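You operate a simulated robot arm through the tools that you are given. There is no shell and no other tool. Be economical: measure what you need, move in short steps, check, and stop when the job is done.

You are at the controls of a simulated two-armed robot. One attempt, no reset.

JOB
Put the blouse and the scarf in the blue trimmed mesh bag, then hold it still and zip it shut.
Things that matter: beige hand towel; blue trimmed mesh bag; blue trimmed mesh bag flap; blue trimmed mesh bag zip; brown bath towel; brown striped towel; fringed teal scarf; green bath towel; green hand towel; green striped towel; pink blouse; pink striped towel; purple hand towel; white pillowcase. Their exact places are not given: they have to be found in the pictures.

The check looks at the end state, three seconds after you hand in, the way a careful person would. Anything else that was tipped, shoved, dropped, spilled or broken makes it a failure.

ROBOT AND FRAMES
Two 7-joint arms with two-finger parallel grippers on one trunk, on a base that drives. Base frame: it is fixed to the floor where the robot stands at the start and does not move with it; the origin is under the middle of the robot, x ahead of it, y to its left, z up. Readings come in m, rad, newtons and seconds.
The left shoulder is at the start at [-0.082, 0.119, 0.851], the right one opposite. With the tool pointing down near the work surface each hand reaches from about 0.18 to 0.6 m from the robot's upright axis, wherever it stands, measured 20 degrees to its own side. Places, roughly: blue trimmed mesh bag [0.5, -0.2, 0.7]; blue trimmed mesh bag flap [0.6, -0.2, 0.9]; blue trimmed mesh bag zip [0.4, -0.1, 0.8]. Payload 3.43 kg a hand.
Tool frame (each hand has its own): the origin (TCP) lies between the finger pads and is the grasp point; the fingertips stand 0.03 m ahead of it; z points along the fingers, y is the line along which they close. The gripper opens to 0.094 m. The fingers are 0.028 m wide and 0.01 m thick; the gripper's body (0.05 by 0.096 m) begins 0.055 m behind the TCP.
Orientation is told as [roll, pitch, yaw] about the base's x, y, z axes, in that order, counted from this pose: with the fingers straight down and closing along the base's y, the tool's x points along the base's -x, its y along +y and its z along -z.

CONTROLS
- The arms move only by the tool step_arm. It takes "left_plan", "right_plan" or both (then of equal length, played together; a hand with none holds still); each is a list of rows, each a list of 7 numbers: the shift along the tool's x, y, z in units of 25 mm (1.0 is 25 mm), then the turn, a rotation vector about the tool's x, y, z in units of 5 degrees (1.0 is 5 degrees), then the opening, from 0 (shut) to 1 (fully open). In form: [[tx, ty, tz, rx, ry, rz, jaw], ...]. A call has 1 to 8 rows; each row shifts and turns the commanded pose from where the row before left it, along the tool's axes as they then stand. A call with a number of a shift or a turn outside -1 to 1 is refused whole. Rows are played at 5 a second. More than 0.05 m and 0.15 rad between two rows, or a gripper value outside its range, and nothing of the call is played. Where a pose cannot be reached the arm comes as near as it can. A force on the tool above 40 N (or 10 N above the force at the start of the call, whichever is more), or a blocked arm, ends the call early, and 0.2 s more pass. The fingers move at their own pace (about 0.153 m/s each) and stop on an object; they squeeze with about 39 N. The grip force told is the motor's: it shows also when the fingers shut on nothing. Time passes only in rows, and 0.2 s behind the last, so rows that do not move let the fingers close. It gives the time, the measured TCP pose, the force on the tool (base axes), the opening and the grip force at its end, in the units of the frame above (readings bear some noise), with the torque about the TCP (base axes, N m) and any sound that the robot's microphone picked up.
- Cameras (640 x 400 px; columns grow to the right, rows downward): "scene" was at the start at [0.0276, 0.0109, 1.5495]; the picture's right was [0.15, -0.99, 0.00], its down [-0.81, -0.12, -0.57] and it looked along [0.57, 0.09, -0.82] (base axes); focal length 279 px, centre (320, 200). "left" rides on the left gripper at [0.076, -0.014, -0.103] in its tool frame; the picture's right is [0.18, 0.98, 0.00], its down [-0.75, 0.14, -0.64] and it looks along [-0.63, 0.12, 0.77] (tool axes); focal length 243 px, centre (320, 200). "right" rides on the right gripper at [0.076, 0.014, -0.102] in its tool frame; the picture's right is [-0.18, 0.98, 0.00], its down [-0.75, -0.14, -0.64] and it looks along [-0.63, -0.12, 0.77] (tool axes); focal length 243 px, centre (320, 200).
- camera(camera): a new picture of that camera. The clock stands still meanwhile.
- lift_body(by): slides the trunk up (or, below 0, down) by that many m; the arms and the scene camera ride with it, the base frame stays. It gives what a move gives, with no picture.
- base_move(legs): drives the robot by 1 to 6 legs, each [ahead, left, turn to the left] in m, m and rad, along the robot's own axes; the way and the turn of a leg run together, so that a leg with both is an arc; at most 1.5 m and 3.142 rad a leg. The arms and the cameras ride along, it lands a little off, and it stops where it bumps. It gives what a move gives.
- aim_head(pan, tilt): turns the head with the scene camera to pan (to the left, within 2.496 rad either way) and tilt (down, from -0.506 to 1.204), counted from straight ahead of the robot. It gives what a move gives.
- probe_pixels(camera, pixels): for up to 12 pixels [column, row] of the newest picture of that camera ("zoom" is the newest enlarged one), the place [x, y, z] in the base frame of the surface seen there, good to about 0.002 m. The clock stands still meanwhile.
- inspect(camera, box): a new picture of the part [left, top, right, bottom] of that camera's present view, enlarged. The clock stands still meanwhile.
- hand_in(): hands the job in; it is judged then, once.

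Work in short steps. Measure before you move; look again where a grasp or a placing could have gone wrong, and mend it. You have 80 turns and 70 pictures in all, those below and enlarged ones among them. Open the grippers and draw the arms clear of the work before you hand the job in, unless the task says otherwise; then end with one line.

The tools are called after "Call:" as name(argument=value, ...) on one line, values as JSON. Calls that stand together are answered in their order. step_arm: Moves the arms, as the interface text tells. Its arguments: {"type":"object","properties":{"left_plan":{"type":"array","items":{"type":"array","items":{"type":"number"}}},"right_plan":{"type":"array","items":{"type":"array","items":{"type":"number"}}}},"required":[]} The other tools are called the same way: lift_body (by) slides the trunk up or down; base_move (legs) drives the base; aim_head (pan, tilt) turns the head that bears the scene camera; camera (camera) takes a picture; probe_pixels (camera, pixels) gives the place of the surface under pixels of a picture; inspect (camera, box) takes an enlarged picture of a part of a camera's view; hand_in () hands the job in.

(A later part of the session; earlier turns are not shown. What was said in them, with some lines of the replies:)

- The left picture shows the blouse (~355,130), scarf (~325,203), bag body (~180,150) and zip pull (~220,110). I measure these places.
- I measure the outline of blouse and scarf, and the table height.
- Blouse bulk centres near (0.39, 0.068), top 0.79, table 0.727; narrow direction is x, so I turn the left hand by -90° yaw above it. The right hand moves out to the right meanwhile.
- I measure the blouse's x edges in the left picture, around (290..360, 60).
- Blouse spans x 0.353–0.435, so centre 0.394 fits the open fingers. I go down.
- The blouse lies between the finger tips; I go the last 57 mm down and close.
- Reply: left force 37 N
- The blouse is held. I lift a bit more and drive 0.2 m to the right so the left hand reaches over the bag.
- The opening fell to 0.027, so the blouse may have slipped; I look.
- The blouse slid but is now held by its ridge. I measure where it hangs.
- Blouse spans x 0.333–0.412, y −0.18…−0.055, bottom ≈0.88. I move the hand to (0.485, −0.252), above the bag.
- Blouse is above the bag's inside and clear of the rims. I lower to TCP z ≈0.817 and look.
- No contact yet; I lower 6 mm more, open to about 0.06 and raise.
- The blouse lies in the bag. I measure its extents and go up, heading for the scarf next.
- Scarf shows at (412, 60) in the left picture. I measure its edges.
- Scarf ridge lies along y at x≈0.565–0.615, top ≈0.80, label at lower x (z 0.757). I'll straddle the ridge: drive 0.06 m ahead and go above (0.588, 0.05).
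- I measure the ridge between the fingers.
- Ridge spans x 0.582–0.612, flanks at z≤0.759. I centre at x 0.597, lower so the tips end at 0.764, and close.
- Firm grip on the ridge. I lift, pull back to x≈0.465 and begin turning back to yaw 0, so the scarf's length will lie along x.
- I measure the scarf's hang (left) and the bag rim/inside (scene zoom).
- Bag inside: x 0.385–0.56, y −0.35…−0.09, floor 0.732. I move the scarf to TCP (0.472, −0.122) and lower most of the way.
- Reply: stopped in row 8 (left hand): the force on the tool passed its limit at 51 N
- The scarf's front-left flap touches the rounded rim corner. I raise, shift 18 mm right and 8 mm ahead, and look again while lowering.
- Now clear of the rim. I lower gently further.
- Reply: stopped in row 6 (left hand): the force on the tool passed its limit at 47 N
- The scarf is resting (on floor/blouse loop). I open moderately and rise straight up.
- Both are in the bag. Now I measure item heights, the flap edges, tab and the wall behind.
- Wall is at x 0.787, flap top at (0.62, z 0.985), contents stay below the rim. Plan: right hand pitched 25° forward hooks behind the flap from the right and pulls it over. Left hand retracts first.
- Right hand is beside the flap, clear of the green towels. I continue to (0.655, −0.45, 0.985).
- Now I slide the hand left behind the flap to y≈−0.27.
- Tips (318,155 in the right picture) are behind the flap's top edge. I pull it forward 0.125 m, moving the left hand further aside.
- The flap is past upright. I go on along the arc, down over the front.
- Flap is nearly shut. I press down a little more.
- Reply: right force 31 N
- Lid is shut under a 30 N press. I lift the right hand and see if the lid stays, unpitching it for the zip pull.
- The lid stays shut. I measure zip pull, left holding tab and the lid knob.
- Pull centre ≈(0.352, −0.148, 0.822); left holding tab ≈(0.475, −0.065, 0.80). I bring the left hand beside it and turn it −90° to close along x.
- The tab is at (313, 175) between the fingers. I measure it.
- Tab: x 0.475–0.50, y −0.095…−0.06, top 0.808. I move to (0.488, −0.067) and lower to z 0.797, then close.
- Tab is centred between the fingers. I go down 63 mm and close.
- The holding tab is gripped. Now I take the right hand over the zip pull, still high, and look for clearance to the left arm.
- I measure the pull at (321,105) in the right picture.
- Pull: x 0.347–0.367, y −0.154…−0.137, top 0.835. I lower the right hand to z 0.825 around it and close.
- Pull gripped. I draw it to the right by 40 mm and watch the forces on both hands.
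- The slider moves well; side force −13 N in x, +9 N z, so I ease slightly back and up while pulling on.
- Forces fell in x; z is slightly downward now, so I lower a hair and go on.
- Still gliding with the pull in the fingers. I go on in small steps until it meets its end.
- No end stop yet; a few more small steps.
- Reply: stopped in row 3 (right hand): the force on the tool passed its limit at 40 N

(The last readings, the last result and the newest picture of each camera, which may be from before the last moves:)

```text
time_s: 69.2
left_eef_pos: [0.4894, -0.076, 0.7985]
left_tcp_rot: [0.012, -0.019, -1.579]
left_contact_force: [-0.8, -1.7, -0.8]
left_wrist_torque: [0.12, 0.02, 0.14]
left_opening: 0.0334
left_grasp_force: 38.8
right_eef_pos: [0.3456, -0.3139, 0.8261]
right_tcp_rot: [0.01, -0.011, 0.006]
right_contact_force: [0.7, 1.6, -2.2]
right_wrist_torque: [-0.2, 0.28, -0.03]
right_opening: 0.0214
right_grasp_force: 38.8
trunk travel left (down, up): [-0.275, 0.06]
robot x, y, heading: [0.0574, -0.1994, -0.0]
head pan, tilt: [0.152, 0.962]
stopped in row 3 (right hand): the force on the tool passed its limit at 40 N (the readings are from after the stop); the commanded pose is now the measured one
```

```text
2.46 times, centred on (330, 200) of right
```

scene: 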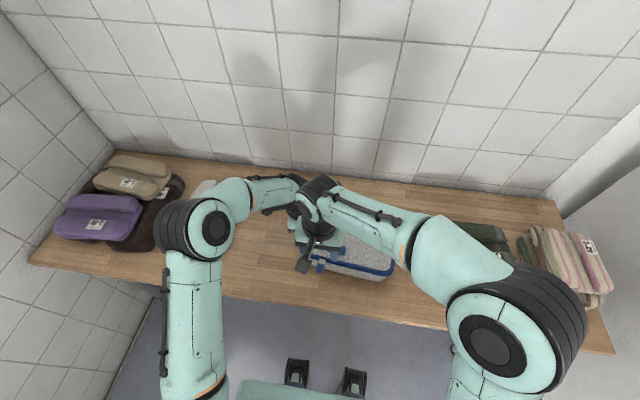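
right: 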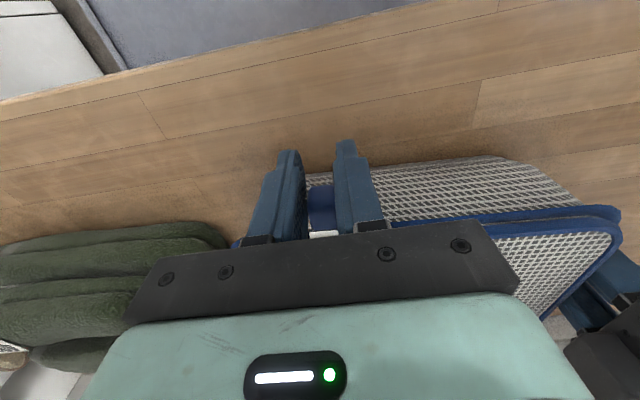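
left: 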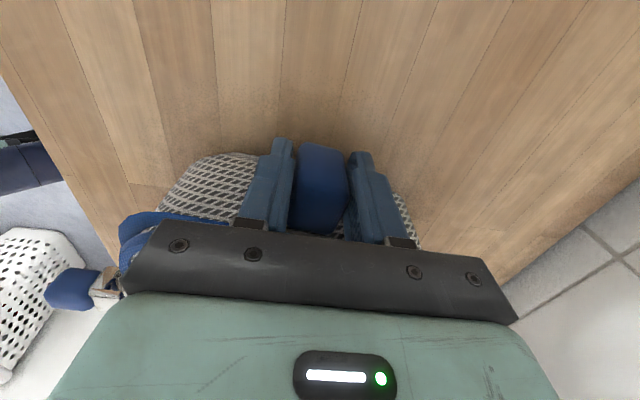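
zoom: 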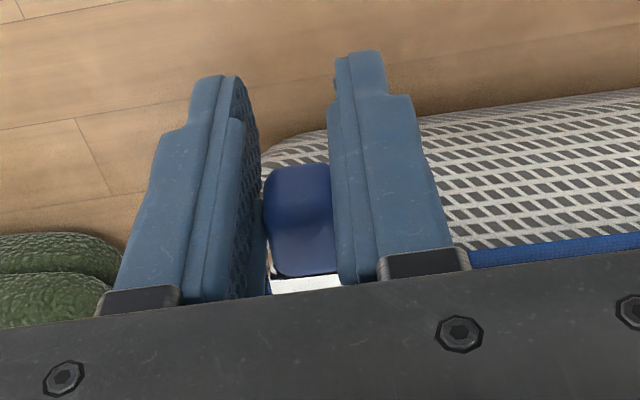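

The slider hit its end (40 N at y≈−0.31). I open the right hand and raise it straight up, the left still holding.

Call:
step_arm(right_plan=[[0, 0, 0, 0, 0, 0, 0.5], [0, 0, 0, 0, 0, 0, 0.5], [0, 0, -0.8, 0, 0, 0, 0.5], [0, 0, -1, 0, 0, 0, 0.5], [0, 0, -1, 0, 0, 0, 0.5], [0, 0, -1, 0, 0, 0, 0.5], [0, 0, -1, 0, 0, 0, 0.5], [0, 0, -1, 0, 0, 0, 0.5]])

Call:
camera(camera="right")

```text
time_s: 71.0
left_eef_pos: [0.4895, -0.0753, 0.7989]
left_tcp_rot: [0.012, -0.016, -1.58]
left_contact_force: [-0.3, -0.5, -2.6]
left_wrist_torque: [0.46, -0.05, 0.04]
left_opening: 0.0338
left_grasp_force: 39.1
right_eef_pos: [0.3433, -0.3133, 0.9711]
right_tcp_rot: [0.008, -0.01, 0.004]
right_contact_force: [0.4, -0.4, -0.2]
right_wrist_torque: [-0.03, -0.03, -0.01]
right_opening: 0.0471
right_grasp_force: 0.0
trunk travel left (down, up): [-0.275, 0.06]
robot x, y, heading: [0.0574, -0.1977, -0.002]
head pan, tilt: [0.152, 0.962]
```

```text
10 pictures are left
```

right: 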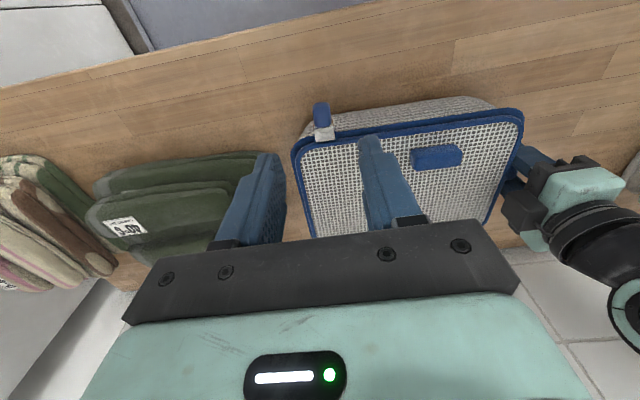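

Slider now stands at the right end (322,130). I zoom to check the seam.

Call:
inspect(camera="right", box=[270, 80, 540, 250])

Call:
probe_pixels(camera="right", pixels=[[322, 112], [324, 132], [303, 138], [300, 150], [400, 127], [515, 115], [450, 157]])

```text
2.35 times, centred on (405, 165) of right
```

zoom: 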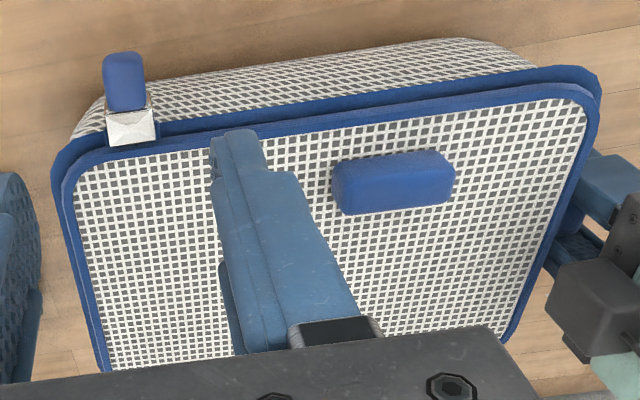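

```text
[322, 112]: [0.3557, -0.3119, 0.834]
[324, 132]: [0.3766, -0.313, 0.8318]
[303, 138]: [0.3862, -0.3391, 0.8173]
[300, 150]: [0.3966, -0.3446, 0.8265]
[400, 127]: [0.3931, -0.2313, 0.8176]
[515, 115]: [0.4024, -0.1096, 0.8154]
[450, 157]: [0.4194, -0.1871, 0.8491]
```

The slider sits at its end stop by the right corner, lid flush. I release the holding tab and raise the left hand.

Call:
step_arm(left_plan=[[0, 0, 0, 0, 0, 0, 0.7], [0, 0, 0, 0, 0, 0, 0.7], [0, 0, -0.6, 0, 0, 0, 0.7], [0, 0, -1, 0, 0, 0, 0.7], [0, 0, -1, 0, 0, 0, 0.7], [0.3, 0, -1, 0, 0, 0, 0.7], [1, 0, -1, 0, 0, 0, 0.7], [1, 0, -1, 0, 0, 0, 0.7]], right_plan=[[0, 0, 0, 0, 0, 0, 0.5], [0, 0, 0, 0, 0, 0, 0.5], [0, 0, 0, 0, 0, 0, 0.5], [0, 0, 0, 0, 0, 0, 0.5], [0.5, 0, -1, 0, 0, 0, 0.5], [0.5, -0.5, -1, 0, 0, 0, 0.5], [0.5, -1, -1, 0, 0, 0, 0.5], [0.5, -1, -1, 0, 0, 0, 1]])

Call:
step_arm(left_plan=[[1, 0, 0, 0, 0, 0, 1], [1, 0, 0, 0, 0, 0, 1], [1, -0.5, 0, 0, 0, 0, 1], [1, -0.5, 0, 0, 0, 0, 1], [1, -0.5, 0, 0, 0, 0, 1]], right_plan=[[0, -1, 0, 0, 0, 0, 1], [0, -1, 0, 0, 0, 0, 1], [0, -1, 0, 0, 0, 0, 1], [0, 0, 0, 0, 0, 0, 1], [0, 0, 0, 0, 0, 0, 1]])

Call:
camera(camera="scene")

Call:
inspect(camera="scene", box=[290, 190, 420, 290])

```text
time_s: 72.8
left_eef_pos: [0.489, -0.0189, 0.9382]
left_tcp_rot: [0.012, -0.019, -1.579]
left_contact_force: [0.2, 0.0, 0.5]
left_wrist_torque: [-0.03, -0.01, 0.0]
left_opening: 0.0659
left_grasp_force: 0.2
right_eef_pos: [0.2936, -0.3765, 1.0723]
right_tcp_rot: [0.009, -0.01, 0.004]
right_contact_force: [0.5, 0.3, 0.6]
right_wrist_torque: [0.01, -0.02, 0.01]
right_opening: 0.0941
right_grasp_force: 0.1
trunk travel left (down, up): [-0.275, 0.06]
robot x, y, heading: [0.0548, -0.1994, -0.003]
head pan, tilt: [0.152, 0.962]
```

```text
time_s: 74.0
left_eef_pos: [0.4538, 0.1105, 0.935]
left_tcp_rot: [0.012, -0.018, -1.579]
left_contact_force: [-0.1, 0.7, 0.2]
left_wrist_torque: [-0.03, 0.0, -0.01]
left_opening: 0.094
left_grasp_force: 0.0
right_eef_pos: [0.2948, -0.4508, 1.0703]
right_tcp_rot: [0.01, -0.01, 0.003]
right_contact_force: [0.7, -0.8, 0.7]
right_wrist_torque: [0.01, 0.0, -0.03]
right_opening: 0.0943
right_grasp_force: 0.1
trunk travel left (down, up): [-0.275, 0.06]
robot x, y, heading: [0.0607, -0.1966, -0.006]
head pan, tilt: [0.152, 0.962]
```

```text
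8 pictures are left
```

scene: 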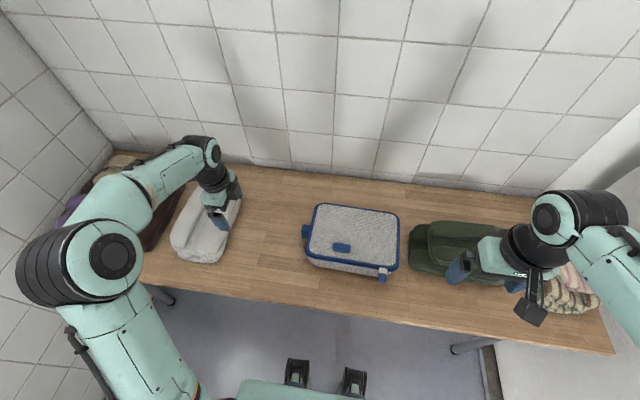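

```text
4.00 times, centred on (355, 240) of scene
```

zoom: 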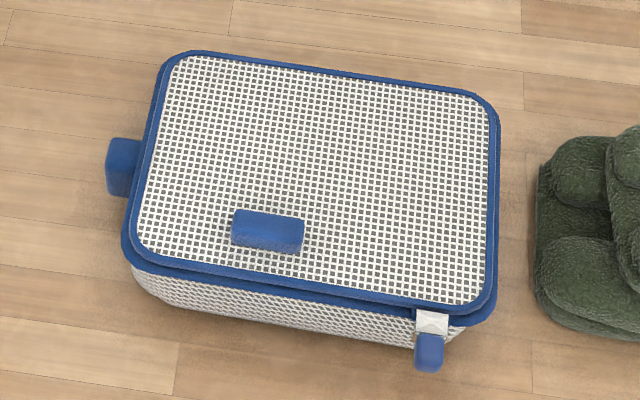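

The bag is shut with the slider at its right end, both garments inside, other things untouched, and the arms are clear. I hand in.

Call:
hand_in()

```text
The job is handed in.
```

The blouse and scarf are in the blue trimmed mesh bag. The lid is closed, the zip is drawn to its end stop, and both grippers are open and clear. When the slider hit its stop the bag shifted about 1 cm to the right, but nothing else looks disturbed in the last picture.
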